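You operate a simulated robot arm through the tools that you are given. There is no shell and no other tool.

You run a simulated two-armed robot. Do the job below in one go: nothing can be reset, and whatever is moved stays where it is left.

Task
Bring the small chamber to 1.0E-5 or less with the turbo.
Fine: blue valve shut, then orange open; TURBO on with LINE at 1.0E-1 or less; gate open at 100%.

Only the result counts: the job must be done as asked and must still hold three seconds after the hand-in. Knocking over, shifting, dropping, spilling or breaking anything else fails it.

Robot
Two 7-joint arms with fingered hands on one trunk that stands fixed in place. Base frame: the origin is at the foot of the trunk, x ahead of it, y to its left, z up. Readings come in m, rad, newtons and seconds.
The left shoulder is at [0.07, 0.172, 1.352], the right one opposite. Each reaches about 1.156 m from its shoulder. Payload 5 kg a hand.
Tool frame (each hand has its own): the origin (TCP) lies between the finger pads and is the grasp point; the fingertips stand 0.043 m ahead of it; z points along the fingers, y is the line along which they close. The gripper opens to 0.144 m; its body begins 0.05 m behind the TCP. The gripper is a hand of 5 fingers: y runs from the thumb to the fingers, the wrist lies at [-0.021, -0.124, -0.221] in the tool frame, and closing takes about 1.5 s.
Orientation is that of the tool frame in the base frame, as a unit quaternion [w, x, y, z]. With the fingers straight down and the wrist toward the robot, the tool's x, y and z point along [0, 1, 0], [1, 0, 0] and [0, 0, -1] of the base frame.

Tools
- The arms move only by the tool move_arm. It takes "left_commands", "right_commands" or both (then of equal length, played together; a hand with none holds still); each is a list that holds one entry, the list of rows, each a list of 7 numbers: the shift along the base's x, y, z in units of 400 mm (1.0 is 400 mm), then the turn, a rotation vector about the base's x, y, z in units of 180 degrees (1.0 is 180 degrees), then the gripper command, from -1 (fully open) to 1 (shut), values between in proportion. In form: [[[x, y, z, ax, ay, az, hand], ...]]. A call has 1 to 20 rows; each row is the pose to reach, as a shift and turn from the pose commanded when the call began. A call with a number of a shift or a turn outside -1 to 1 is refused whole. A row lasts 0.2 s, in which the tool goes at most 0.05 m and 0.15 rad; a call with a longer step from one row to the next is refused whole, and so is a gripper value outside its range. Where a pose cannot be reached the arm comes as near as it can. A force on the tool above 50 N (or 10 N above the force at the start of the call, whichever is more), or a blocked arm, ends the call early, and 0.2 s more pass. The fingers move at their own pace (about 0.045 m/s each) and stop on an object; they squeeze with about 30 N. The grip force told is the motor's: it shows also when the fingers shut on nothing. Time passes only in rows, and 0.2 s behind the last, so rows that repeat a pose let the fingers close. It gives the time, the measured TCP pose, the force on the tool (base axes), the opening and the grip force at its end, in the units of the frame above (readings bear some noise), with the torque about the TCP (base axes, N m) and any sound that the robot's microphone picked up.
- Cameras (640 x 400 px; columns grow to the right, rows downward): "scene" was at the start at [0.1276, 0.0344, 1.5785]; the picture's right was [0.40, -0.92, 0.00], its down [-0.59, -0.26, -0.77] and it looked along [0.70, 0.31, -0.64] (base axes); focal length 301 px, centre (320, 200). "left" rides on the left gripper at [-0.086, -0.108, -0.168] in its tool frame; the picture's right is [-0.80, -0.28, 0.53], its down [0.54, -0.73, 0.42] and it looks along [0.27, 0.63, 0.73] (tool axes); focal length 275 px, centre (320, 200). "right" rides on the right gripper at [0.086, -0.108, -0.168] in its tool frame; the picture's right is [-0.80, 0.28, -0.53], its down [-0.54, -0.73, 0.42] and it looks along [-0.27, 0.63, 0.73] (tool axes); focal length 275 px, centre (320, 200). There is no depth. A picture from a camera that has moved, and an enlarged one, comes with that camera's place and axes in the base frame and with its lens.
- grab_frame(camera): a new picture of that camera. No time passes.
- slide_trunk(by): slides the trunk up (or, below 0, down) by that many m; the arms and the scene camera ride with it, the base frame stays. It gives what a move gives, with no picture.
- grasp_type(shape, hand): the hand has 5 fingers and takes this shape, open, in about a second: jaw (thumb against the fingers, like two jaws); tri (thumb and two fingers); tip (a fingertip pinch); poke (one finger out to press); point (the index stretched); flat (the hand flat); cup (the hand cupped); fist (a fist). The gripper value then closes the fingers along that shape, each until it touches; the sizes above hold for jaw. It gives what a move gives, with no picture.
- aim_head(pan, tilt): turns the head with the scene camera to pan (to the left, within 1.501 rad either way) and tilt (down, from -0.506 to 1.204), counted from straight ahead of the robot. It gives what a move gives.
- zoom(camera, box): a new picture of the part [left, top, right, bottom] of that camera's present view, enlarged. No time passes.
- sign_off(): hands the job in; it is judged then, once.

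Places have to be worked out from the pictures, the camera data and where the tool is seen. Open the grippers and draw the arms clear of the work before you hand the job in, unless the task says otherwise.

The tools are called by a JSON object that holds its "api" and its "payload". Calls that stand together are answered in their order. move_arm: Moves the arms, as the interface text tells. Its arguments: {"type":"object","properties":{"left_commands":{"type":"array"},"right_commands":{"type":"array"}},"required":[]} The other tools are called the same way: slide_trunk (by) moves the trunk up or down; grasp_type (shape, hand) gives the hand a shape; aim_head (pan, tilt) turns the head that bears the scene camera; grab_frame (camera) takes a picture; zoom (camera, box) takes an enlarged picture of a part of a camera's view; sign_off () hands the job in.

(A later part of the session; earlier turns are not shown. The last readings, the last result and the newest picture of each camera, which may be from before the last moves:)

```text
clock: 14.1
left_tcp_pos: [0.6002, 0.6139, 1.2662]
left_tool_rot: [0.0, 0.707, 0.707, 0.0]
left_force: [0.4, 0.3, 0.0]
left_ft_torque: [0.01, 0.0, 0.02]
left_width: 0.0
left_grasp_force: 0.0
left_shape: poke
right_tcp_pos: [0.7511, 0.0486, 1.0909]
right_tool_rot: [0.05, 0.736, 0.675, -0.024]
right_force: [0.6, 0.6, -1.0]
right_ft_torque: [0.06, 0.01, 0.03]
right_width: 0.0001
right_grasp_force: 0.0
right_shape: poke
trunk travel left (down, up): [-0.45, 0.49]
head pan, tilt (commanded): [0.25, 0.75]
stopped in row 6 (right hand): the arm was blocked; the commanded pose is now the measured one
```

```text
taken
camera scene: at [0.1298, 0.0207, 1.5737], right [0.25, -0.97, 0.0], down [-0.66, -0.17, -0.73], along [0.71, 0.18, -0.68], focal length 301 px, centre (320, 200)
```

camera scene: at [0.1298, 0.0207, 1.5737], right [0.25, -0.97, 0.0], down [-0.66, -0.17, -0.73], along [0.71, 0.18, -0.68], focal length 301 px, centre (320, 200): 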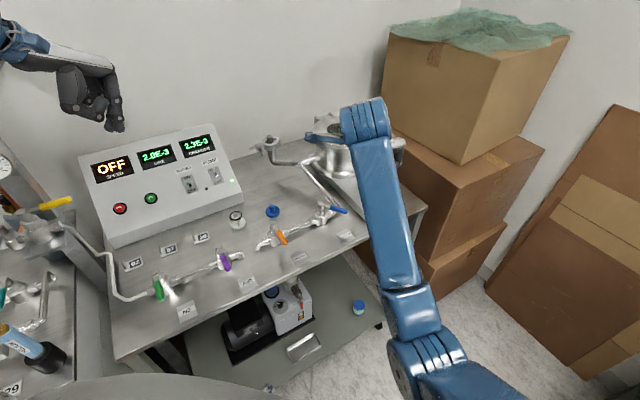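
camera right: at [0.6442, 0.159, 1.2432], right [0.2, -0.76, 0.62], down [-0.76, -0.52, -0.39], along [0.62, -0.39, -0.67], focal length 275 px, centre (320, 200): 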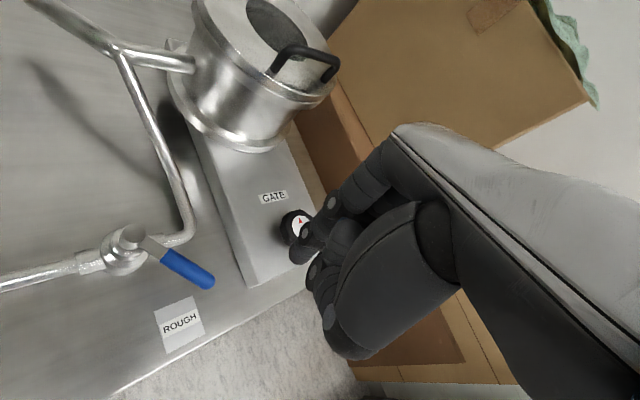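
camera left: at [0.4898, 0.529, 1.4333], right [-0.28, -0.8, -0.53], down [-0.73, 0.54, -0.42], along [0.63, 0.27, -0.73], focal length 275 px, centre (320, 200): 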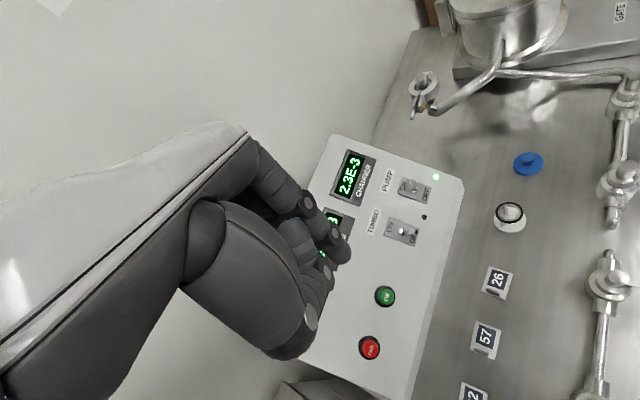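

The right arm hits a joint limit this far across the body (blocked in free air). I withdraw it to its starting area and will finish the blue lever with the left arm, which is better placed.

{"api": "move_arm", "payload": {"right_commands": [[[0.032, -0.053, 0.093, 0.005, 0.002, 0.004, -1], [0.064, -0.106, 0.185, 0.01, 0.003, 0.008, -1], [0.095, -0.16, 0.278, 0.014, 0.005, 0.012, -1], [0.127, -0.213, 0.37, 0.019, 0.007, 0.016, -1], [0.159, -0.266, 0.463, 0.024, 0.008, 0.02, -1], [0.191, -0.319, 0.555, 0.029, 0.01, 0.024, -1], [0.2225, -0.3725, 0.6475, 0.0334, 0.0117, 0.0275, -1], [0.2225, -0.3725, 0.6475, 0.0334, 0.0117, 0.0275, -1]]]}}

{"api": "grab_frame", "payload": {"camera": "scene"}}

{"api": "zoom", "payload": {"camera": "scene", "box": [240, 180, 400, 280]}}

```text
clock: 15.9
left_tcp_pos: [0.5989, 0.6145, 1.267]
left_tool_rot: [0.0, 0.707, 0.707, 0.0]
left_force: [-0.7, -0.2, 0.0]
left_ft_torque: [-0.02, 0.0, 0.04]
left_width: 0.0
left_grasp_force: 0.0
left_shape: poke
right_tcp_pos: [0.8386, -0.094, 1.3515]
right_tool_rot: [-0.004, 0.706, 0.709, 0.0]
right_force: [0.5, 0.3, 0.4]
right_ft_torque: [-0.03, -0.03, -0.02]
right_width: 0.0
right_grasp_force: 0.1
right_shape: poke
trunk travel left (down, up): [-0.45, 0.49]
head pan, tilt (commanded): [0.25, 0.75]
```

```text
taken
camera scene: at [0.1301, 0.0209, 1.5736], right [0.25, -0.97, 0.0], down [-0.66, -0.17, -0.73], along [0.71, 0.18, -0.68], focal length 301 px, centre (320, 200)
```

scene: 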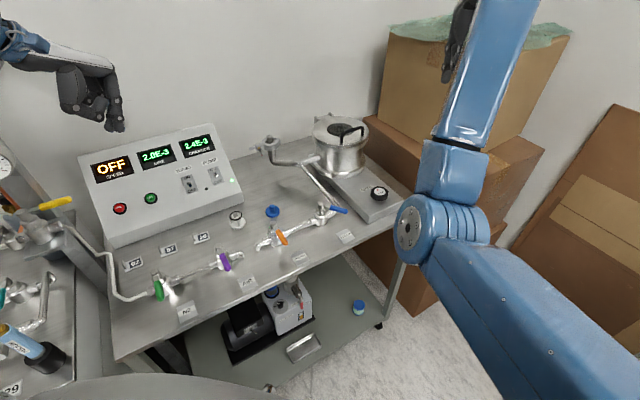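

```text
4.00 times, centred on (320, 230) of scene
camera zoom: at [0.1301, 0.0209, 1.5736], right [0.25, -0.97, 0.0], down [-0.66, -0.17, -0.73], along [0.71, 0.18, -0.68], focal length 1204 px, centre (320, 80)
```

zoom: 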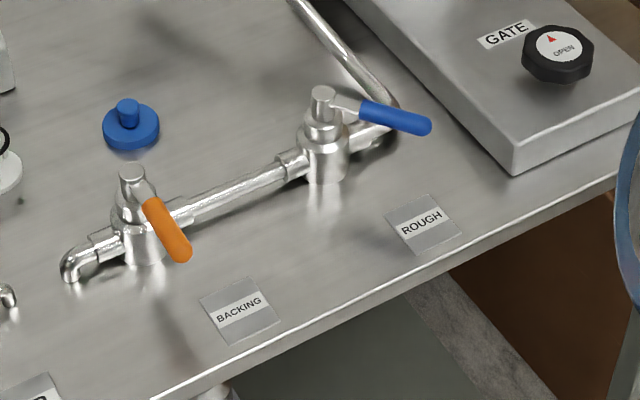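

The blue lever stands at about -100°, still ~35° short of crosswise. I move the right arm further aside, and bring the left hand (yawed -30°) toward the blue valve at height.

{"api": "move_arm", "payload": {"right_commands": [[[-0.03, -0.1, 0, 0, 0, 0, -1], [-0.06, -0.2, 0, 0, 0, 0, -1], [-0.09, -0.3, 0, 0, 0, 0, -1], [-0.12, -0.4, 0, 0, 0, 0, -1], [-0.15, -0.5, 0, 0, 0, 0, -1], [-0.18, -0.6, 0, 0, 0, 0, -1], [-0.18, -0.6, 0, 0, 0, 0, -1]]], "left_commands": [[[0.042, -0.11, -0.011, 0, 0, -0.03, -1], [0.084, -0.22, -0.022, 0, 0, -0.06, -1], [0.126, -0.33, -0.034, 0, 0, -0.09, -1], [0.168, -0.44, -0.045, 0, 0, -0.12, -1], [0.21, -0.55, -0.056, 0, 0, -0.15, -1], [0.252, -0.66, -0.067, 0, 0, -0.167, -1], [0.252, -0.66, -0.067, 0, 0, -0.167, -1]]]}}

{"api": "grab_frame", "payload": {"camera": "scene"}}

{"api": "grab_frame", "payload": {"camera": "left"}}

```text
clock: 17.5
left_tcp_pos: [0.697, 0.3523, 1.2421]
left_tool_rot: [0.0, 0.867, 0.498, 0.0]
left_force: [0.0, 0.2, 0.0]
left_ft_torque: [-0.1, -0.04, -0.05]
left_width: 0.0001
left_grasp_force: 0.0
left_shape: poke
right_tcp_pos: [0.7676, -0.3364, 1.3516]
right_tool_rot: [-0.003, 0.705, 0.709, 0.0]
right_force: [-0.4, -0.1, 0.0]
right_ft_torque: [-0.02, -0.01, 0.0]
right_width: 0.0001
right_grasp_force: 0.1
right_shape: poke
right hand out of reach, approached as far as the arm can: row 2, 3, 4, 5
trunk travel left (down, up): [-0.45, 0.49]
head pan, tilt (commanded): [0.25, 0.75]
```

```text
taken
camera scene: at [0.129, 0.0224, 1.5737], right [0.25, -0.97, 0.0], down [-0.66, -0.17, -0.73], along [0.71, 0.18, -0.68], focal length 301 px, centre (320, 200)
```

scene: 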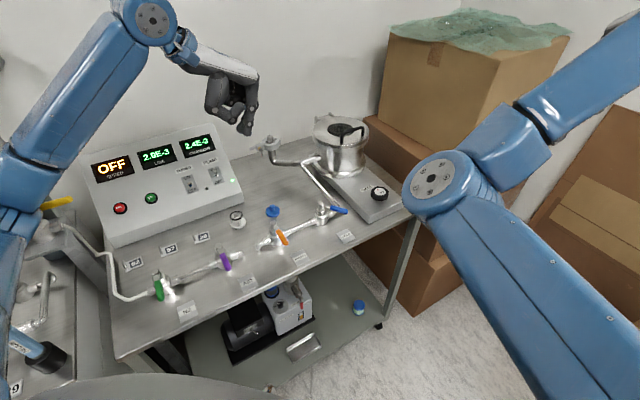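

```text
taken
camera left: at [0.5602, 0.3343, 1.408], right [-0.65, -0.55, -0.53], down [-0.36, 0.83, -0.42], along [0.68, -0.08, -0.73], focal length 275 px, centre (320, 200)
```

left: 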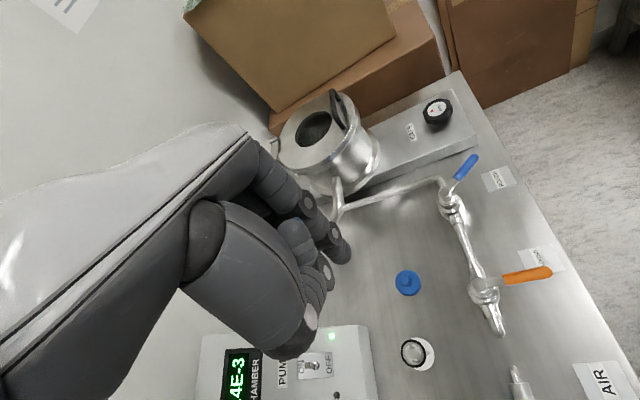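

The left hand arrived free; the lever tip re-measured at ≈(0.732,0.098). I continue to a point over the lever's far side (0.775,0.112,1.12).

{"api": "move_arm", "payload": {"left_commands": [[[0.033, -0.1, -0.03, 0, 0, 0, -1], [0.065, -0.2, -0.08, 0, 0, 0, -1], [0.098, -0.3, -0.13, 0, 0, 0, -1], [0.13, -0.4, -0.19, 0, 0, 0, -1], [0.163, -0.5, -0.25, 0, 0, 0, -1], [0.195, -0.6, -0.305, 0, 0, 0, -1], [0.195, -0.6, -0.305, 0, 0, 0, -1]]]}}

{"api": "grab_frame", "payload": {"camera": "scene"}}

{"api": "grab_frame", "payload": {"camera": "left"}}

```text
clock: 19.1
left_tcp_pos: [0.7769, 0.1105, 1.1172]
left_tool_rot: [0.0, 0.866, 0.5, -0.001]
left_force: [-0.6, -0.5, 0.1]
left_ft_torque: [-0.01, -0.06, 0.0]
left_width: 0.0
left_grasp_force: 0.0
left_shape: poke
right_tcp_pos: [0.7679, -0.336, 1.3503]
right_tool_rot: [-0.003, 0.705, 0.709, 0.001]
right_force: [0.2, 0.4, 0.8]
right_ft_torque: [-0.03, -0.03, -0.03]
right_width: 0.0
right_grasp_force: 0.0
right_shape: poke
trunk travel left (down, up): [-0.45, 0.49]
head pan, tilt (commanded): [0.25, 0.75]
```

```text
taken
camera scene: at [0.1294, 0.0216, 1.5737], right [0.25, -0.97, 0.0], down [-0.66, -0.17, -0.73], along [0.71, 0.18, -0.68], focal length 301 px, centre (320, 200)
```

scene: 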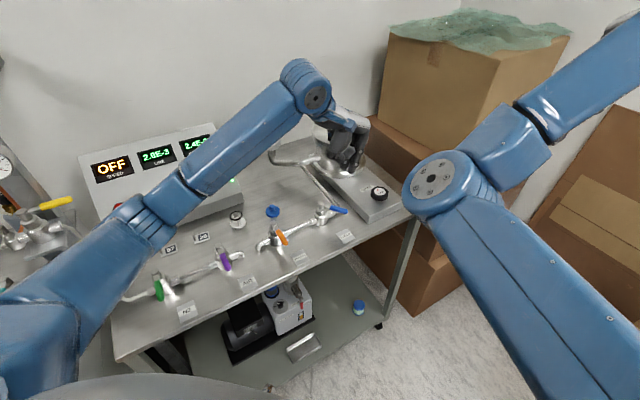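

```text
taken
camera left: at [0.6398, 0.091, 1.2831], right [-0.64, -0.55, -0.53], down [-0.36, 0.83, -0.42], along [0.68, -0.08, -0.73], focal length 275 px, centre (320, 200)
```

left: 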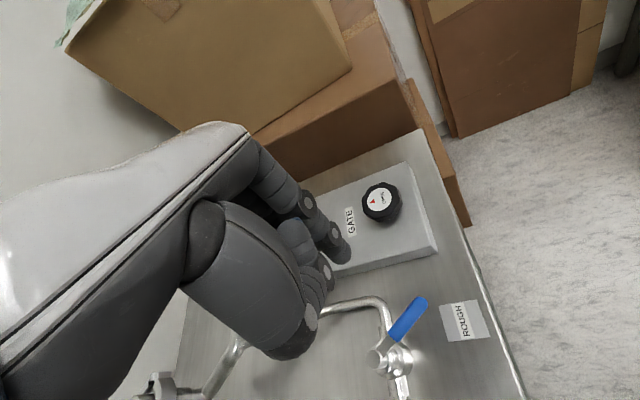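

The left hand is in place with a free arm. I descend to tip height ≈0.955 on the +x side of the lever, then check.

{"api": "move_arm", "payload": {"left_commands": [[[0, 0, -0.1, 0, 0, 0, -1], [0, 0, -0.2, 0, 0, 0, -1], [0, 0, -0.299, 0, 0, 0, -1], [0, 0, -0.299, 0, 0, 0, -1]]]}}

{"api": "grab_frame", "payload": {"camera": "left"}}

{"api": "zoom", "payload": {"camera": "scene", "box": [260, 110, 420, 250]}}

```text
clock: 20.1
left_tcp_pos: [0.7765, 0.1111, 0.9963]
left_tool_rot: [0.0, 0.866, 0.5, 0.0]
left_force: [-0.4, 0.0, 0.4]
left_ft_torque: [-0.02, 0.01, 0.05]
left_width: 0.0
left_grasp_force: 0.0
left_shape: poke
right_tcp_pos: [0.7676, -0.3379, 1.3509]
right_tool_rot: [-0.004, 0.705, 0.709, 0.001]
right_force: [0.3, -0.2, 0.5]
right_ft_torque: [-0.03, 0.02, 0.01]
right_width: 0.0002
right_grasp_force: 0.1
right_shape: poke
trunk travel left (down, up): [-0.45, 0.49]
head pan, tilt (commanded): [0.25, 0.75]
```

```text
taken
camera left: at [0.639, 0.0913, 1.1636], right [-0.64, -0.55, -0.53], down [-0.36, 0.83, -0.42], along [0.68, -0.08, -0.73], focal length 275 px, centre (320, 200)
```

left: 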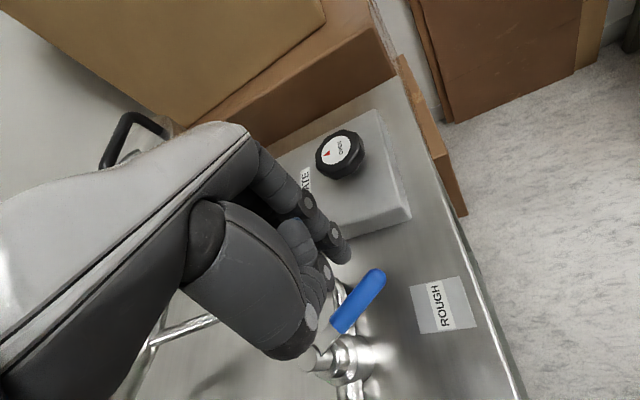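

```text
2.86 times, centred on (340, 180) of scene
camera zoom: at [0.1299, 0.0204, 1.5737], right [0.25, -0.97, 0.0], down [-0.66, -0.17, -0.73], along [0.71, 0.18, -0.68], focal length 860 px, centre (263, 257)
```

zoom: 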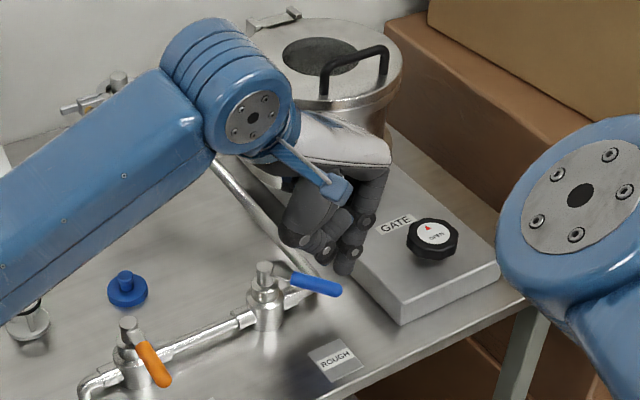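

Fingers are right of the lever, all clear. I sweep the lever the remaining ~35° toward the front with a slight overshoot.

{"api": "move_arm", "payload": {"left_commands": [[[-0.035, 0.007, 0, 0, 0, 0, -1], [-0.07, 0.014, 0, 0, 0, 0, -1], [-0.09, 0.014, 0, 0, 0, 0, -1], [-0.11, 0.0135, 0, 0, 0, 0, -1], [-0.127, 0.016, 0, 0, 0, 0, -1], [-0.144, 0.02, 0, 0, 0, 0, -1], [-0.151, 0.027, 0, 0, 0, 0, -1], [-0.1585, 0.034, 0, 0, 0, 0, -1], [-0.1585, 0.034, 0, 0, 0, 0, -1]]]}}

{"api": "grab_frame", "payload": {"camera": "left"}}

{"api": "zoom", "payload": {"camera": "scene", "box": [260, 110, 420, 250]}}

```text
clock: 22.1
left_tcp_pos: [0.7133, 0.1229, 0.9986]
left_tool_rot: [-0.001, 0.866, 0.499, 0.0]
left_force: [1.3, -3.2, -2.3]
left_ft_torque: [-0.12, -0.05, -0.03]
left_width: 0.0
left_grasp_force: 0.1
left_shape: poke
right_tcp_pos: [0.767, -0.3387, 1.3504]
right_tool_rot: [-0.004, 0.705, 0.709, 0.001]
right_force: [0.3, 0.1, 0.0]
right_ft_torque: [-0.03, 0.02, 0.01]
right_width: 0.0001
right_grasp_force: 0.1
right_shape: poke
trunk travel left (down, up): [-0.45, 0.49]
head pan, tilt (commanded): [0.25, 0.75]
```

```text
taken
camera left: at [0.5763, 0.1041, 1.165], right [-0.65, -0.55, -0.53], down [-0.36, 0.83, -0.42], along [0.68, -0.08, -0.73], focal length 275 px, centre (320, 200)
```

left: 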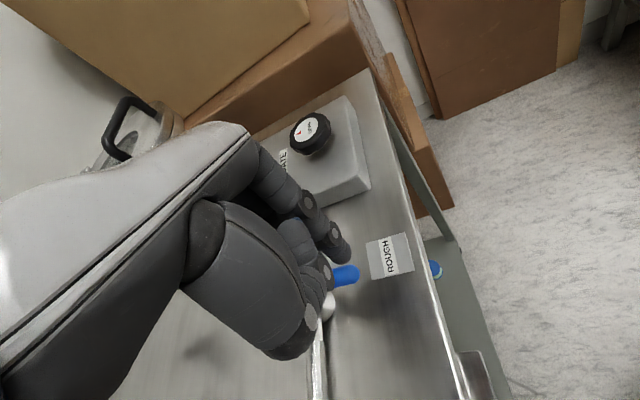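

```text
2.86 times, centred on (340, 180) of scene
camera zoom: at [0.1303, 0.0201, 1.5736], right [0.25, -0.97, 0.0], down [-0.66, -0.17, -0.73], along [0.71, 0.18, -0.68], focal length 860 px, centre (263, 257)
```

zoom: 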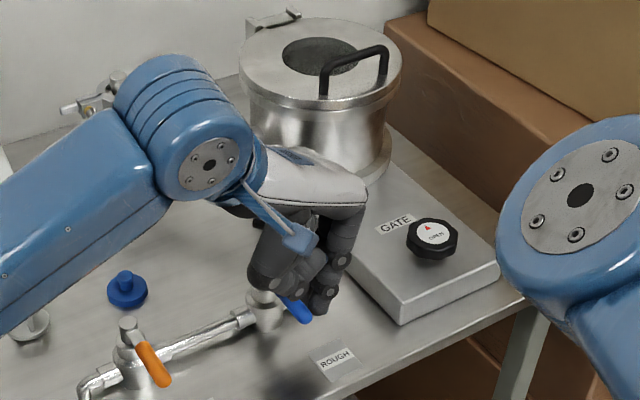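

The lever now reads ≈-135° (crosswise). I push a little more along -u to make sure it is at its end stop.

{"api": "move_arm", "payload": {"left_commands": [[[-0.009, 0.009, 0, 0, 0, 0, -1], [-0.018, 0.018, 0, 0, 0, 0, -1], [-0.018, 0.018, 0, 0, 0, 0, -1]]]}}

{"api": "zoom", "payload": {"camera": "scene", "box": [260, 110, 420, 250]}}

```text
clock: 22.9
left_tcp_pos: [0.7079, 0.1278, 1.0]
left_tool_rot: [0.0, 0.866, 0.499, 0.0]
left_force: [20.9, -22.5, -0.7]
left_ft_torque: [-0.73, -0.62, -0.35]
left_width: 0.0
left_grasp_force: 0.0
left_shape: poke
right_tcp_pos: [0.7704, -0.3399, 1.3483]
right_tool_rot: [-0.004, 0.706, 0.709, 0.001]
right_force: [-0.2, 0.4, 0.1]
right_ft_torque: [-0.01, 0.02, -0.01]
right_width: 0.0001
right_grasp_force: 0.0
right_shape: poke
trunk travel left (down, up): [-0.45, 0.49]
head pan, tilt (commanded): [0.25, 0.75]
```

```text
2.86 times, centred on (340, 180) of scene
camera zoom: at [0.1327, 0.0173, 1.5735], right [0.25, -0.97, 0.0], down [-0.66, -0.17, -0.73], along [0.71, 0.18, -0.68], focal length 860 px, centre (263, 257)
```

zoom: 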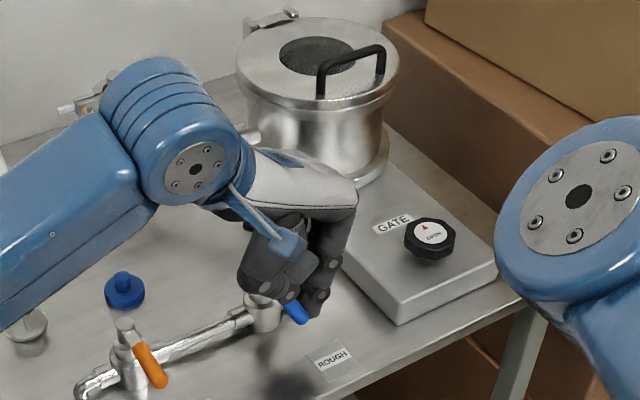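

About 31 N of resistance: the blue valve is at its shut stop. I back the left hand off, lift it, and carry it over to the left side of the orange lever (0.564,0.276,1.12) with yaw back to 0.

{"api": "move_arm", "payload": {"left_commands": [[[0.035, -0.035, 0, 0, 0, 0, -1], [0.07, -0.07, 0, 0, 0, 0, -1], [0.07, -0.07, 0.1, 0, 0, 0, -1], [0.07, -0.07, 0.2, 0, 0, 0, -1], [0.07, -0.07, 0.3, 0, 0, 0, -1], [0.0, 0.002, 0.3, 0, 0, 0.03, -1], [-0.07, 0.074, 0.3, 0, 0, 0.06, -1], [-0.14, 0.146, 0.3, 0, 0, 0.09, -1], [-0.21, 0.219, 0.3, 0, 0, 0.12, -1], [-0.283, 0.291, 0.3, 0, 0, 0.15, -1], [-0.356, 0.363, 0.3, 0, 0, 0.167, -1], [-0.356, 0.363, 0.3, 0, 0, 0.167, -1]]]}}

{"api": "grab_frame", "payload": {"camera": "left"}}

{"api": "grab_frame", "payload": {"camera": "scene"}}

```text
clock: 25.5
left_tcp_pos: [0.5636, 0.2772, 1.1171]
left_tool_rot: [0.0, 0.707, 0.707, 0.001]
left_force: [-0.5, -0.5, 0.3]
left_ft_torque: [0.0, -0.02, 0.02]
left_width: 0.0
left_grasp_force: 0.0
left_shape: poke
right_tcp_pos: [0.7692, -0.3374, 1.3498]
right_tool_rot: [-0.005, 0.706, 0.708, 0.002]
right_force: [0.3, -0.2, -0.4]
right_ft_torque: [0.04, 0.01, 0.03]
right_width: 0.0
right_grasp_force: 0.0
right_shape: poke
trunk travel left (down, up): [-0.45, 0.49]
head pan, tilt (commanded): [0.25, 0.75]
```

```text
taken
camera left: at [0.4555, 0.1924, 1.2828], right [-0.28, -0.8, -0.53], down [-0.73, 0.54, -0.42], along [0.63, 0.27, -0.73], focal length 275 px, centre (320, 200)
```

left: 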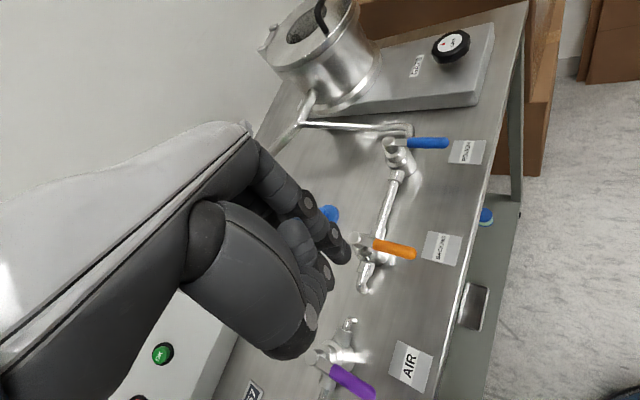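

```text
taken
camera scene: at [0.1308, 0.0199, 1.5736], right [0.25, -0.97, 0.0], down [-0.66, -0.17, -0.73], along [0.71, 0.18, -0.68], focal length 301 px, centre (320, 200)
```

scene: 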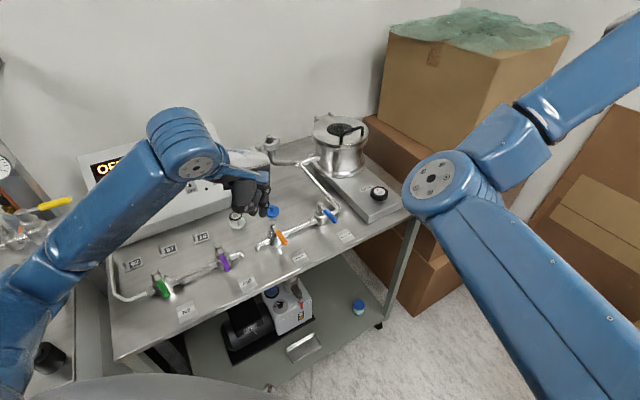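

Blue lever is now parallel to orange's shut direction. Orange tip re-measured at (0.579,0.223), consistent. I lower the left fingertips to the left of the orange lever.

{"api": "move_arm", "payload": {"left_commands": [[[0, 0, -0.1, 0, 0, 0, -1], [0, 0, -0.2, 0, 0, 0, -1], [0, 0, -0.298, 0, 0, 0, -1], [0, 0, -0.298, 0, 0, 0, -1]]]}}

{"api": "grab_frame", "payload": {"camera": "left"}}

{"api": "zoom", "payload": {"camera": "scene", "box": [180, 150, 360, 280]}}

```text
clock: 26.5
left_tcp_pos: [0.64, 0.2736, 0.9948]
left_tool_rot: [-0.005, 0.69, 0.722, -0.042]
left_force: [-10.1, -0.9, 50.5]
left_ft_torque: [0.1, 1.16, -0.04]
left_width: 0.0
left_grasp_force: 0.1
left_shape: poke
right_tcp_pos: [0.8739, -0.3425, 1.3135]
right_tool_rot: [0.03, 0.688, 0.725, 0.013]
right_force: [-4.1, 1.2, 3.3]
right_ft_torque: [-0.2, -0.51, -0.14]
right_width: 0.0
right_grasp_force: 0.0
right_shape: poke
trunk travel left (down, up): [-0.45, 0.49]
head pan, tilt (commanded): [0.25, 0.75]
stopped in row 4 (left hand): the force on the tool passed its limit at 69 N (the readings are from after the stop); the commanded pose is now the measured one
```

```text
taken
camera left: at [0.5463, 0.1924, 1.1729], right [-0.28, -0.84, -0.47], down [-0.78, 0.49, -0.4], along [0.56, 0.26, -0.79], focal length 275 px, centre (320, 200)
```

left: 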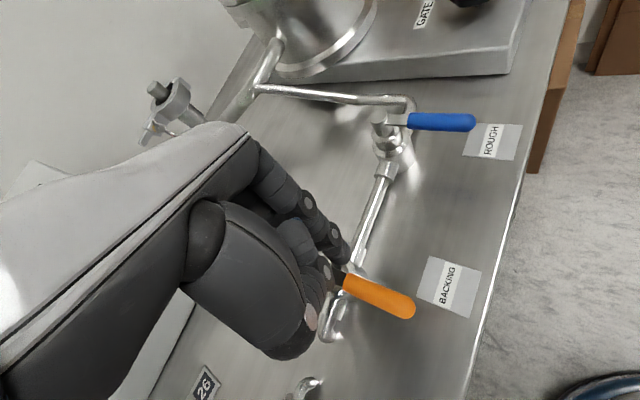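

```text
3.08 times, centred on (270, 215) of scene
camera zoom: at [0.2529, -0.0365, 1.5716], right [0.08, -1.0, -0.02], down [-0.7, -0.04, -0.71], along [0.71, 0.07, -0.7], focal length 926 px, centre (474, 154)
```

zoom: 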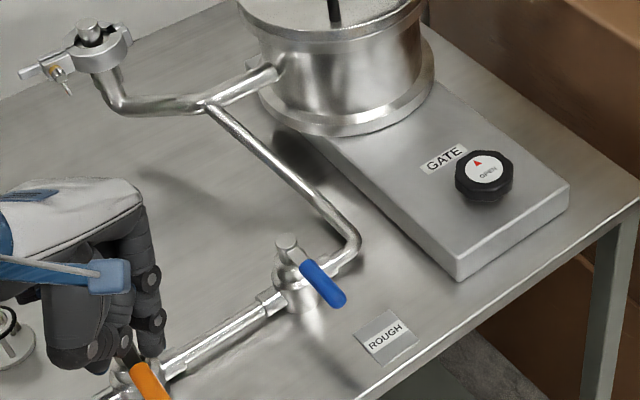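

Something pushed back hard: 50 N on the left hand, and even the scene camera shifted. I look at the whole scene before moving anything.

{"api": "grab_frame", "payload": {"camera": "scene"}}

{"api": "grab_frame", "payload": {"camera": "right"}}

{"api": "zoom", "payload": {"camera": "left", "box": [260, 200, 440, 360]}}

```text
taken
camera scene: at [0.2529, -0.0365, 1.5716], right [0.08, -1.0, -0.02], down [-0.7, -0.04, -0.71], along [0.71, 0.07, -0.7], focal length 301 px, centre (320, 200)
```

scene: 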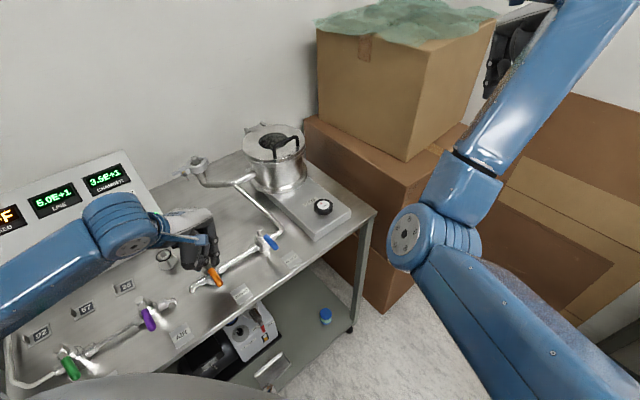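

```text
taken
camera right: at [0.7496, -0.2602, 1.4711], right [0.29, -0.77, 0.57], down [-0.67, -0.59, -0.45], along [0.68, -0.25, -0.69], focal length 275 px, centre (320, 200)
```

right: 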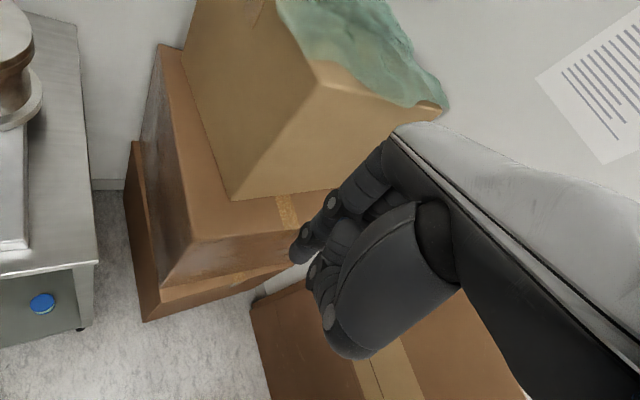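

```text
2.50 times, centred on (350, 280) of left
camera zoom: at [0.5463, 0.1924, 1.1729], right [-0.28, -0.84, -0.47], down [-0.78, 0.49, -0.4], along [0.56, 0.26, -0.79], focal length 688 px, centre (245, 0)
```

zoom: 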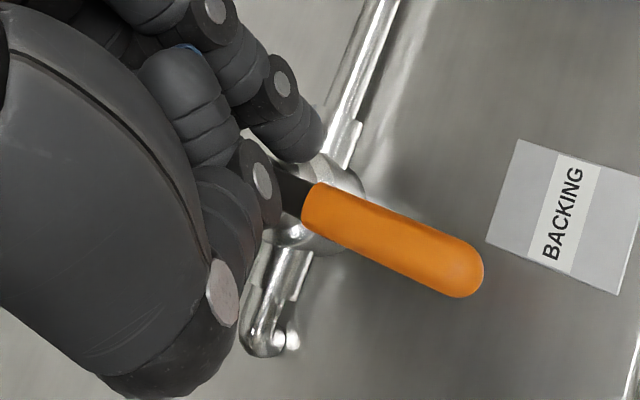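

The displays seem changed; I zoom on them and on the valves.

{"api": "zoom", "payload": {"camera": "scene", "box": [0, 150, 160, 250]}}

{"api": "zoom", "payload": {"camera": "scene", "box": [0, 250, 200, 400]}}

{"api": "zoom", "payload": {"camera": "scene", "box": [180, 200, 300, 300]}}

{"api": "zoom", "payload": {"camera": "scene", "box": [160, 110, 320, 220]}}

```text
4.00 times, centred on (80, 200) of scene
camera zoom: at [0.2529, -0.0365, 1.5716], right [0.08, -1.0, -0.02], down [-0.7, -0.04, -0.71], along [0.71, 0.07, -0.7], focal length 1204 px, centre (1280, 200)
```

zoom: 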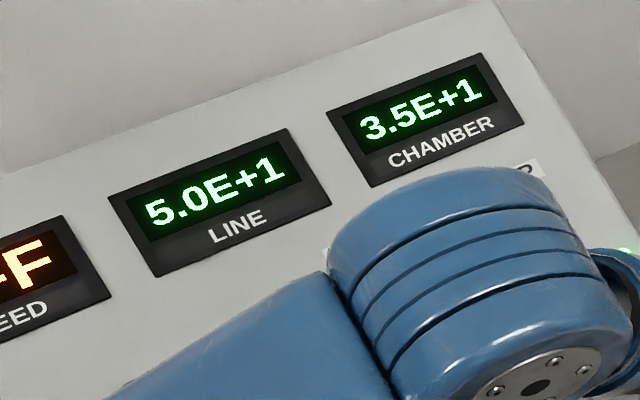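

```text
2.67 times, centred on (100, 325) of scene
camera zoom: at [0.2529, -0.0365, 1.5716], right [0.08, -1.0, -0.02], down [-0.7, -0.04, -0.71], along [0.71, 0.07, -0.7], focal length 803 px, centre (907, -133)
```

zoom: 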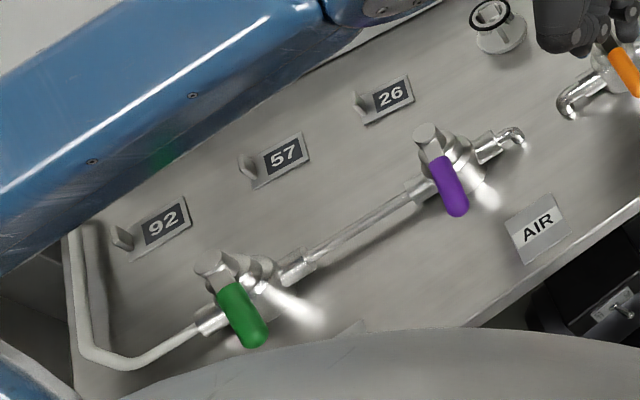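

```text
4.00 times, centred on (240, 250) of scene
camera zoom: at [0.2529, -0.0365, 1.5716], right [0.08, -1.0, -0.02], down [-0.7, -0.04, -0.71], along [0.71, 0.07, -0.7], focal length 1204 px, centre (640, 0)
```

zoom: 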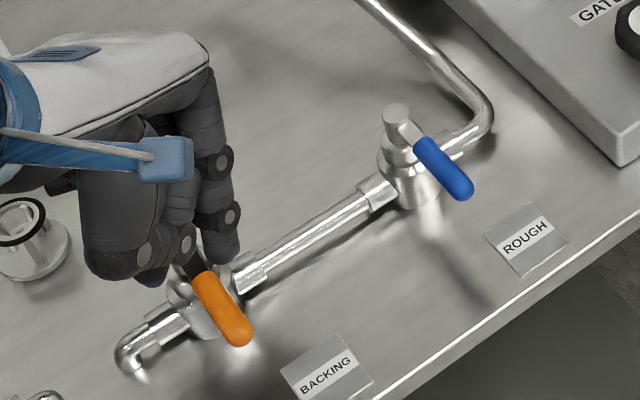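

```text
3.64 times, centred on (240, 165) of scene
camera zoom: at [0.2529, -0.0365, 1.5716], right [0.08, -1.0, -0.02], down [-0.7, -0.04, -0.71], along [0.71, 0.07, -0.7], focal length 1094 px, centre (611, 327)
```

zoom: 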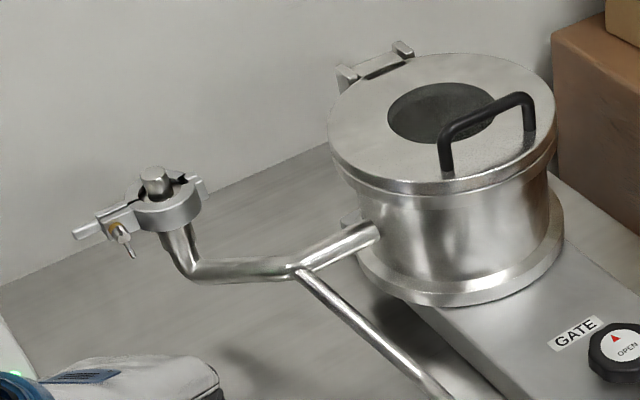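

LINE jumped to 5.0E+1 and CHAMBER to 3.5E+1, while the hand sits on the orange stem and the trunk is displaced. First I relieve the contact by lifting the left hand straight up.

{"api": "move_arm", "payload": {"left_commands": [[[0, 0, 0.05, 0, 0, 0, -1], [0, 0, 0.1, 0, 0, 0, -1], [0, 0, 0.175, 0, 0, 0, -1], [0, 0, 0.25, 0, 0, 0, -1], [0, 0, 0.325, 0, 0, 0, -1]]]}}

{"api": "grab_frame", "payload": {"camera": "scene"}}

{"api": "grab_frame", "payload": {"camera": "left"}}

```text
clock: 26.8
left_tcp_pos: [0.5258, 0.437, 0.9486]
left_tool_rot: [0.0, 0.682, 0.715, -0.153]
left_force: [5.8, 2.7, 2.5]
left_ft_torque: [0.32, -0.48, 0.22]
left_width: 0.0003
left_grasp_force: 0.0
left_shape: poke
left hand out of reach, approached as far as the arm can: row 1
right_tcp_pos: [0.8647, -0.1891, 1.3139]
right_tool_rot: [0.118, 0.65, 0.749, 0.057]
right_force: [2.7, 8.7, 6.0]
right_ft_torque: [-0.96, 0.33, -0.23]
right_width: 0.0001
right_grasp_force: 0.0
right_shape: poke
trunk travel left (down, up): [-0.45, 0.49]
head pan, tilt (commanded): [0.25, 0.75]
stopped in row 1 (left hand): the arm was blocked; the commanded pose is now the measured one
```

```text
taken
camera scene: at [0.3481, 0.0017, 1.5674], right [-0.01, -1.0, -0.03], down [-0.75, 0.03, -0.66], along [0.66, 0.01, -0.75], focal length 301 px, centre (320, 200)
```

scene: 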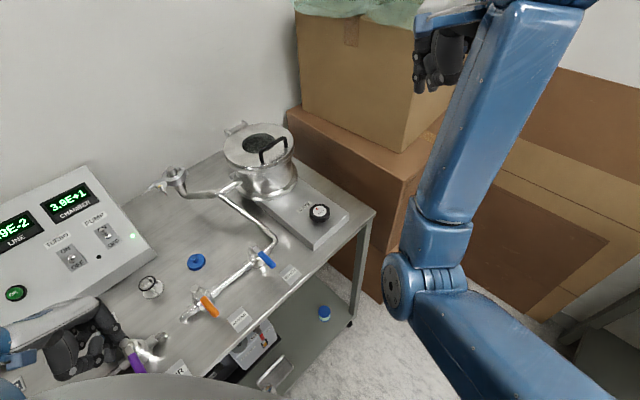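

```text
taken
camera left: at [0.4598, 0.3887, 1.1491], right [-0.33, -0.9, -0.28], down [-0.83, 0.42, -0.36], along [0.44, 0.12, -0.89], focal length 275 px, centre (320, 200)
```

left: 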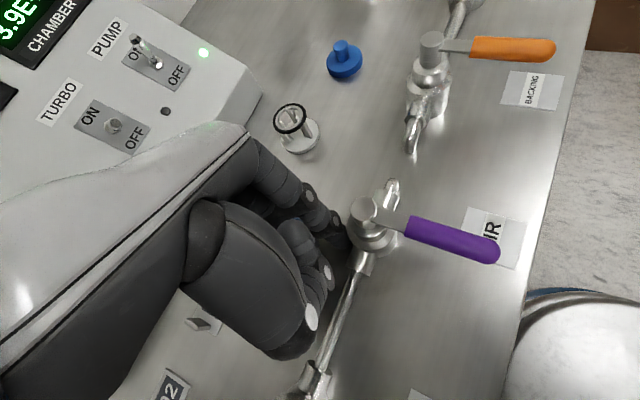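

The trunk itself is displaced (camera now at x≈0.35) and the left hand was thrown toward the purple valve; something on the left arm must be wedged. I hold still for one short row and look again.

{"api": "move_arm", "payload": {"left_commands": [[[0, 0, 0, 0, 0, 0, -1]]], "right_commands": [[[0, 0, 0, 0, 0, 0, -1]]]}}

{"api": "grab_frame", "payload": {"camera": "scene"}}

{"api": "grab_frame", "payload": {"camera": "left"}}

{"api": "grab_frame", "payload": {"camera": "right"}}

```text
clock: 27.1
left_tcp_pos: [0.3663, 0.5319, 1.0264]
left_tool_rot: [0.103, 0.685, 0.713, -0.108]
left_force: [4.7, -29.0, 22.9]
left_ft_torque: [3.56, -0.06, -1.41]
left_width: 0.0
left_grasp_force: 0.0
left_shape: poke
right_tcp_pos: [0.6451, -0.3016, 1.3419]
right_tool_rot: [0.294, 0.587, 0.748, -0.095]
right_force: [4.9, 1.0, 7.0]
right_ft_torque: [0.14, 0.69, -0.1]
right_width: 0.0
right_grasp_force: 0.1
right_shape: poke
trunk travel left (down, up): [-0.45, 0.49]
head pan, tilt (commanded): [0.25, 0.75]
stopped in row 1 (left hand): the arm was blocked; the commanded pose is now the measured one
```

```text
taken
camera scene: at [0.2076, 0.0223, 1.5817], right [-0.24, -0.97, -0.07], down [-0.66, 0.21, -0.72], along [0.71, -0.13, -0.69], focal length 301 px, centre (320, 200)
```

scene: 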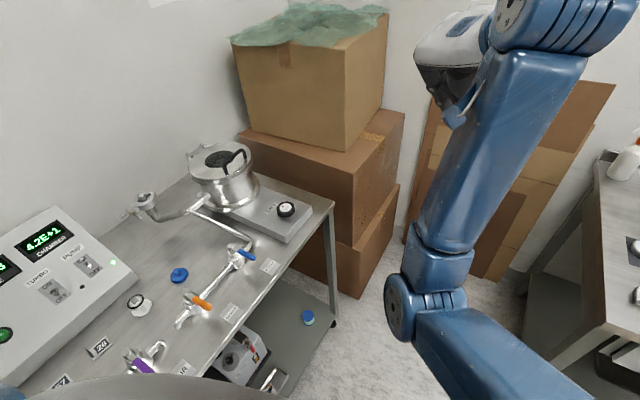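

```text
taken
camera left: at [0.2619, 0.4967, 1.2112], right [-0.25, -0.93, -0.27], down [-0.75, 0.37, -0.55], along [0.61, 0.06, -0.79], focal length 275 px, centre (320, 200)
```

left: 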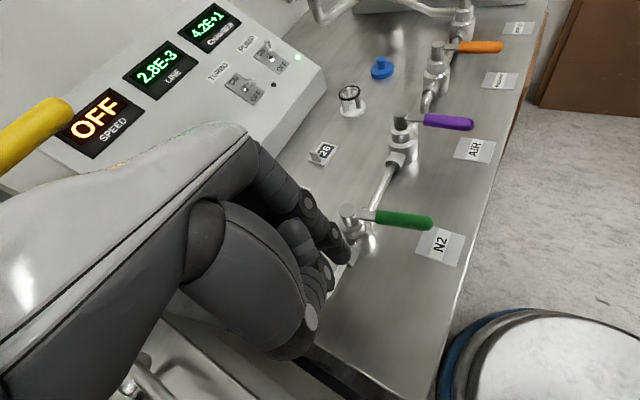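

```text
taken
camera right: at [0.475, -0.1831, 1.4082], right [0.2, -0.31, 0.93], down [-0.46, -0.86, -0.19], along [0.86, -0.39, -0.32], focal length 275 px, centre (320, 200)
```

right: 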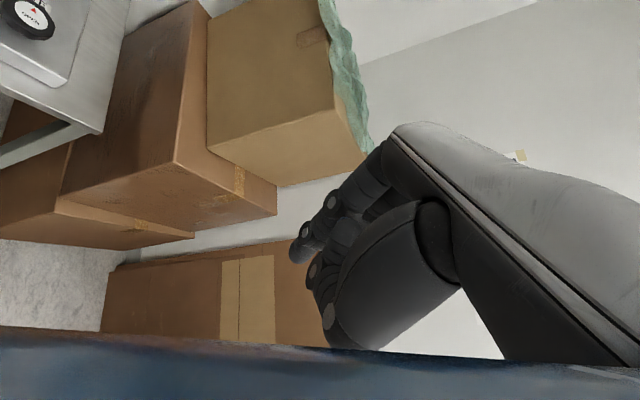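

The robot's trunk is swaying; the left hand now rests by the green valve with ~37 N. I turn the head left to see the left arm and let the motion settle.

{"api": "aim_head", "payload": {"pan": 1.0, "tilt": 0.8}}

{"api": "grab_frame", "payload": {"camera": "scene"}}

{"api": "grab_frame", "payload": {"camera": "left"}}

```text
clock: 28.2
left_tcp_pos: [0.2334, 0.4856, 0.9909]
left_tool_rot: [0.066, 0.594, 0.796, -0.097]
left_force: [6.2, -1.6, 5.7]
left_ft_torque: [0.39, 0.71, -0.13]
left_width: 0.0
left_grasp_force: 0.1
left_shape: poke
right_tcp_pos: [0.6509, -0.2445, 1.3421]
right_tool_rot: [0.261, 0.543, 0.791, -0.102]
right_force: [2.1, -8.7, 2.4]
right_ft_torque: [0.88, 0.39, 0.25]
right_width: 0.0001
right_grasp_force: 0.0
right_shape: poke
trunk travel left (down, up): [-0.45, 0.49]
head pan, tilt (commanded): [1.0, 0.799]
```

```text
taken
camera scene: at [0.0265, 0.0344, 1.5752], right [0.82, -0.57, 0.02], down [-0.39, -0.58, -0.71], along [0.42, 0.58, -0.7], focal length 301 px, centre (320, 200)
```

scene: 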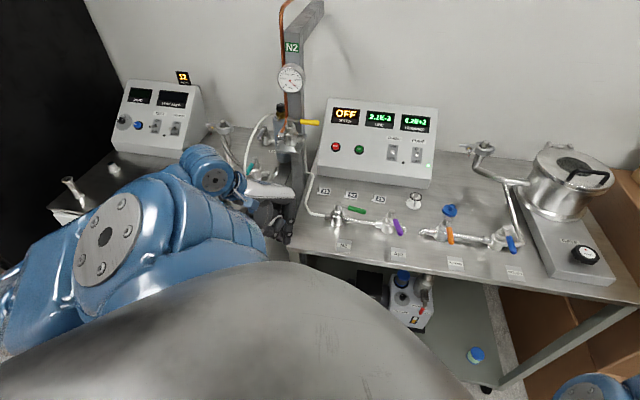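

```text
taken
camera left: at [0.1559, 0.4161, 1.1792], right [-0.05, -0.95, -0.32], down [-0.86, 0.21, -0.47], along [0.52, 0.25, -0.82], focal length 275 px, centre (320, 200)
```

left: 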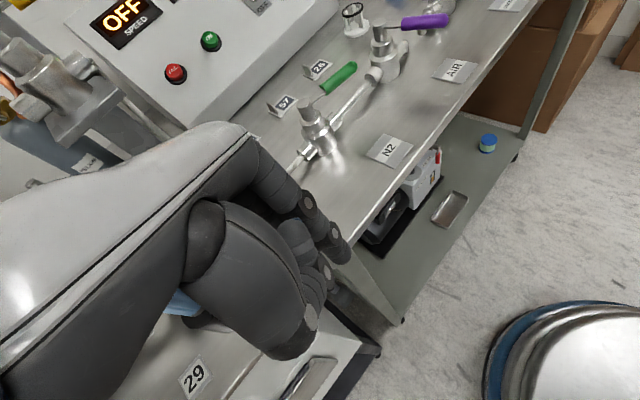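

The green N2 lever got knocked round by the sway, and the left hand now hangs off the bench's left end. I hold still a moment more to see whether the trunk has settled.

{"api": "move_arm", "payload": {"left_commands": [[[0, 0, 0, 0, 0, 0, -1], [0, 0, 0, 0, 0, 0, -1]]]}}

{"api": "grab_frame", "payload": {"camera": "scene"}}

{"api": "grab_frame", "payload": {"camera": "left"}}

```text
clock: 28.8
left_tcp_pos: [0.2507, 0.5149, 0.9701]
left_tool_rot: [0.07, 0.577, 0.805, -0.12]
left_force: [-1.1, -1.2, 0.8]
left_ft_torque: [0.08, -0.18, 0.09]
left_width: 0.0001
left_grasp_force: 0.1
left_shape: poke
right_tcp_pos: [0.7112, -0.197, 1.327]
right_tool_rot: [0.256, 0.517, 0.811, -0.102]
right_force: [-1.6, -1.8, -0.2]
right_ft_torque: [0.13, -0.17, 0.1]
right_width: 0.0
right_grasp_force: 0.1
right_shape: poke
trunk travel left (down, up): [-0.45, 0.49]
head pan, tilt (commanded): [1.0, 0.799]
```

```text
taken
camera scene: at [0.081, 0.0716, 1.5705], right [0.84, -0.54, 0.01], down [-0.38, -0.6, -0.7], along [0.38, 0.59, -0.71], focal length 301 px, centre (320, 200)
```

scene: 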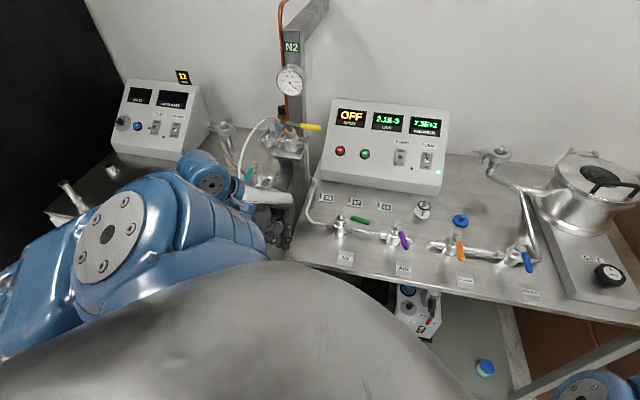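

```text
taken
camera left: at [0.1801, 0.4508, 1.1646], right [-0.02, -0.96, -0.28], down [-0.87, 0.16, -0.46], along [0.49, 0.24, -0.84], focal length 275 px, centre (320, 200)
```

left: 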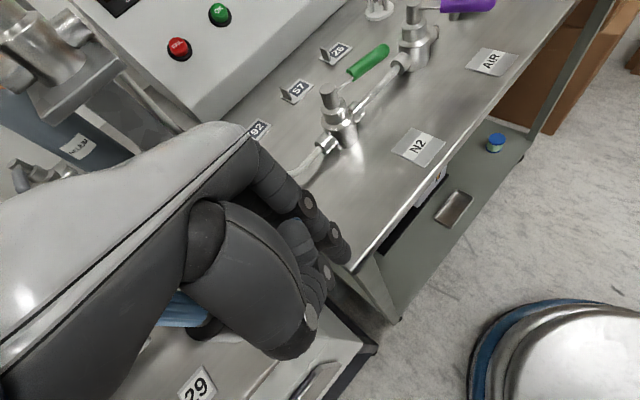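

The trunk has settled and forces are near zero. I zoom to check the displays, the green lever, the tags and the small parts.

{"api": "zoom", "payload": {"camera": "scene", "box": [310, 90, 470, 190]}}

{"api": "zoom", "payload": {"camera": "scene", "box": [290, 180, 450, 280]}}

{"api": "zoom", "payload": {"camera": "scene", "box": [400, 180, 560, 310]}}

{"api": "zoom", "payload": {"camera": "scene", "box": [180, 20, 340, 260]}}

```text
4.00 times, centred on (390, 140) of scene
camera zoom: at [0.081, 0.0716, 1.5705], right [0.84, -0.54, 0.01], down [-0.38, -0.6, -0.7], along [0.38, 0.59, -0.71], focal length 1204 px, centre (40, 440)
```

zoom: 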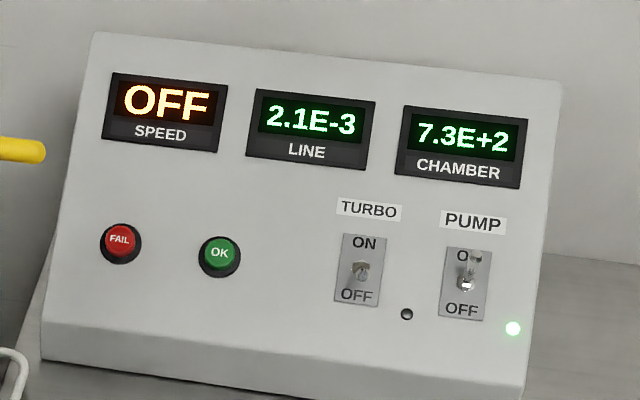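

```text
4.00 times, centred on (370, 230) of scene
camera zoom: at [0.081, 0.0716, 1.5705], right [0.84, -0.54, 0.01], down [-0.38, -0.6, -0.7], along [0.38, 0.59, -0.71], focal length 1204 px, centre (120, 80)
```

zoom: 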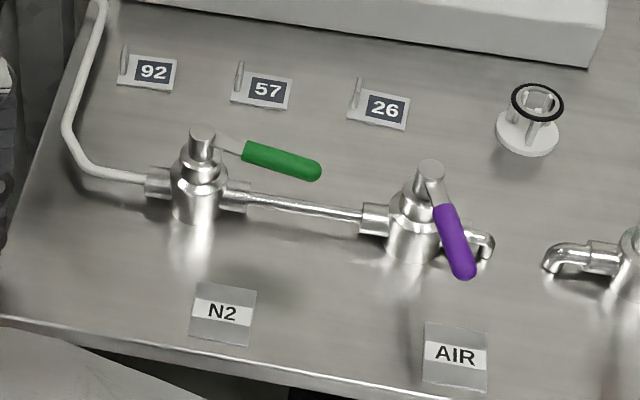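

```text
3.08 times, centred on (480, 245) of scene
camera zoom: at [0.081, 0.0716, 1.5705], right [0.84, -0.54, 0.01], down [-0.38, -0.6, -0.7], along [0.38, 0.59, -0.71], focal length 926 px, centre (-172, 62)
```

zoom: 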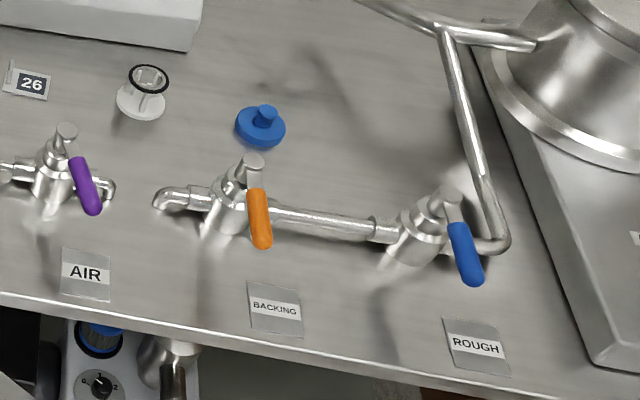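

```text
1.67 times, centred on (260, 140) of scene
camera zoom: at [0.081, 0.0716, 1.5705], right [0.84, -0.54, 0.01], down [-0.38, -0.6, -0.7], along [0.38, 0.59, -0.71], focal length 502 px, centre (420, 300)
```

zoom: 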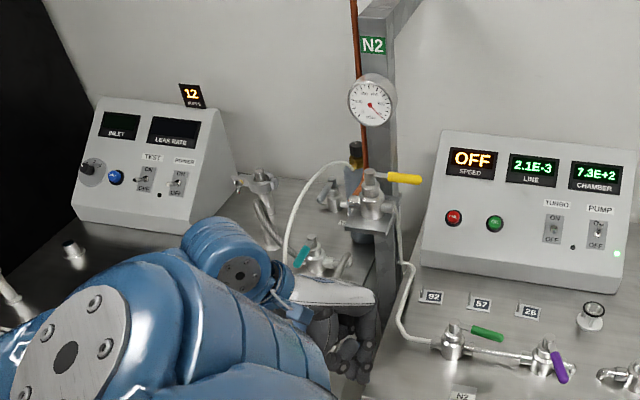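

Chamber has been vented to 7.3E+2 because the green N2 lever was knocked open (and purple is turned ~18°); the left elbow evidently hung too low and hit the bench. I raise the trunk 0.25 m to lift both elbows well clear before continuing.

{"api": "slide_trunk", "payload": {"by": 0.25}}

{"api": "grab_frame", "payload": {"camera": "scene"}}

{"api": "grab_frame", "payload": {"camera": "left"}}

{"api": "grab_frame", "payload": {"camera": "right"}}

```text
clock: 31.4
left_tcp_pos: [0.2551, 0.5056, 1.2242]
left_tool_rot: [0.059, 0.567, 0.814, -0.11]
left_force: [0.3, -0.8, -0.7]
left_ft_torque: [-0.02, -0.01, 0.04]
left_width: 0.0
left_grasp_force: 0.0
left_shape: poke
right_tcp_pos: [0.7202, -0.1688, 1.5788]
right_tool_rot: [0.238, 0.503, 0.827, -0.085]
right_force: [-0.4, -0.4, 0.2]
right_ft_torque: [0.01, 0.0, -0.01]
right_width: 0.0
right_grasp_force: 0.0
right_shape: poke
trunk travel left (down, up): [-0.7, 0.24]
head pan, tilt (commanded): [1.0, 0.799]
```

```text
taken
camera scene: at [0.093, 0.0682, 1.8196], right [0.84, -0.54, 0.0], down [-0.39, -0.6, -0.7], along [0.38, 0.59, -0.72], focal length 301 px, centre (320, 200)
```

scene: 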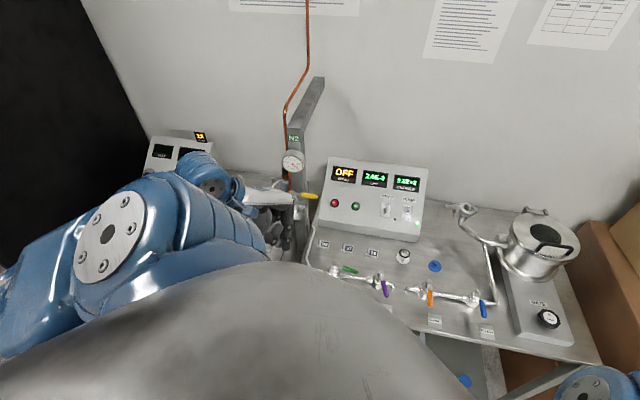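

```text
taken
camera left: at [0.1886, 0.434, 1.4158], right [0.0, -0.95, -0.31], down [-0.88, 0.15, -0.45], along [0.47, 0.27, -0.84], focal length 275 px, centre (320, 200)
```

left: 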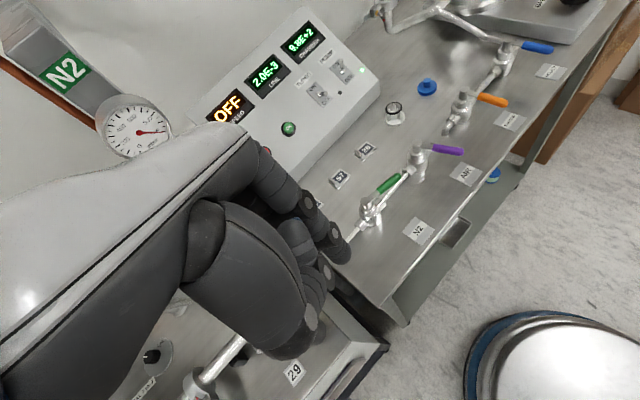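

```text
taken
camera right: at [0.5395, -0.0923, 1.6713], right [0.39, -0.29, 0.88], down [-0.29, -0.94, -0.18], along [0.87, -0.19, -0.45], focal length 275 px, centre (320, 200)
```

right: 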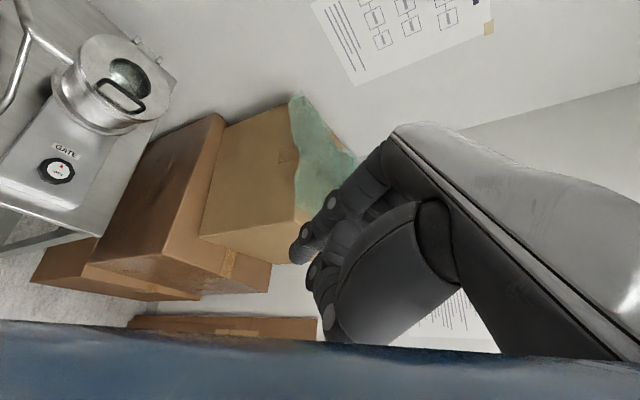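

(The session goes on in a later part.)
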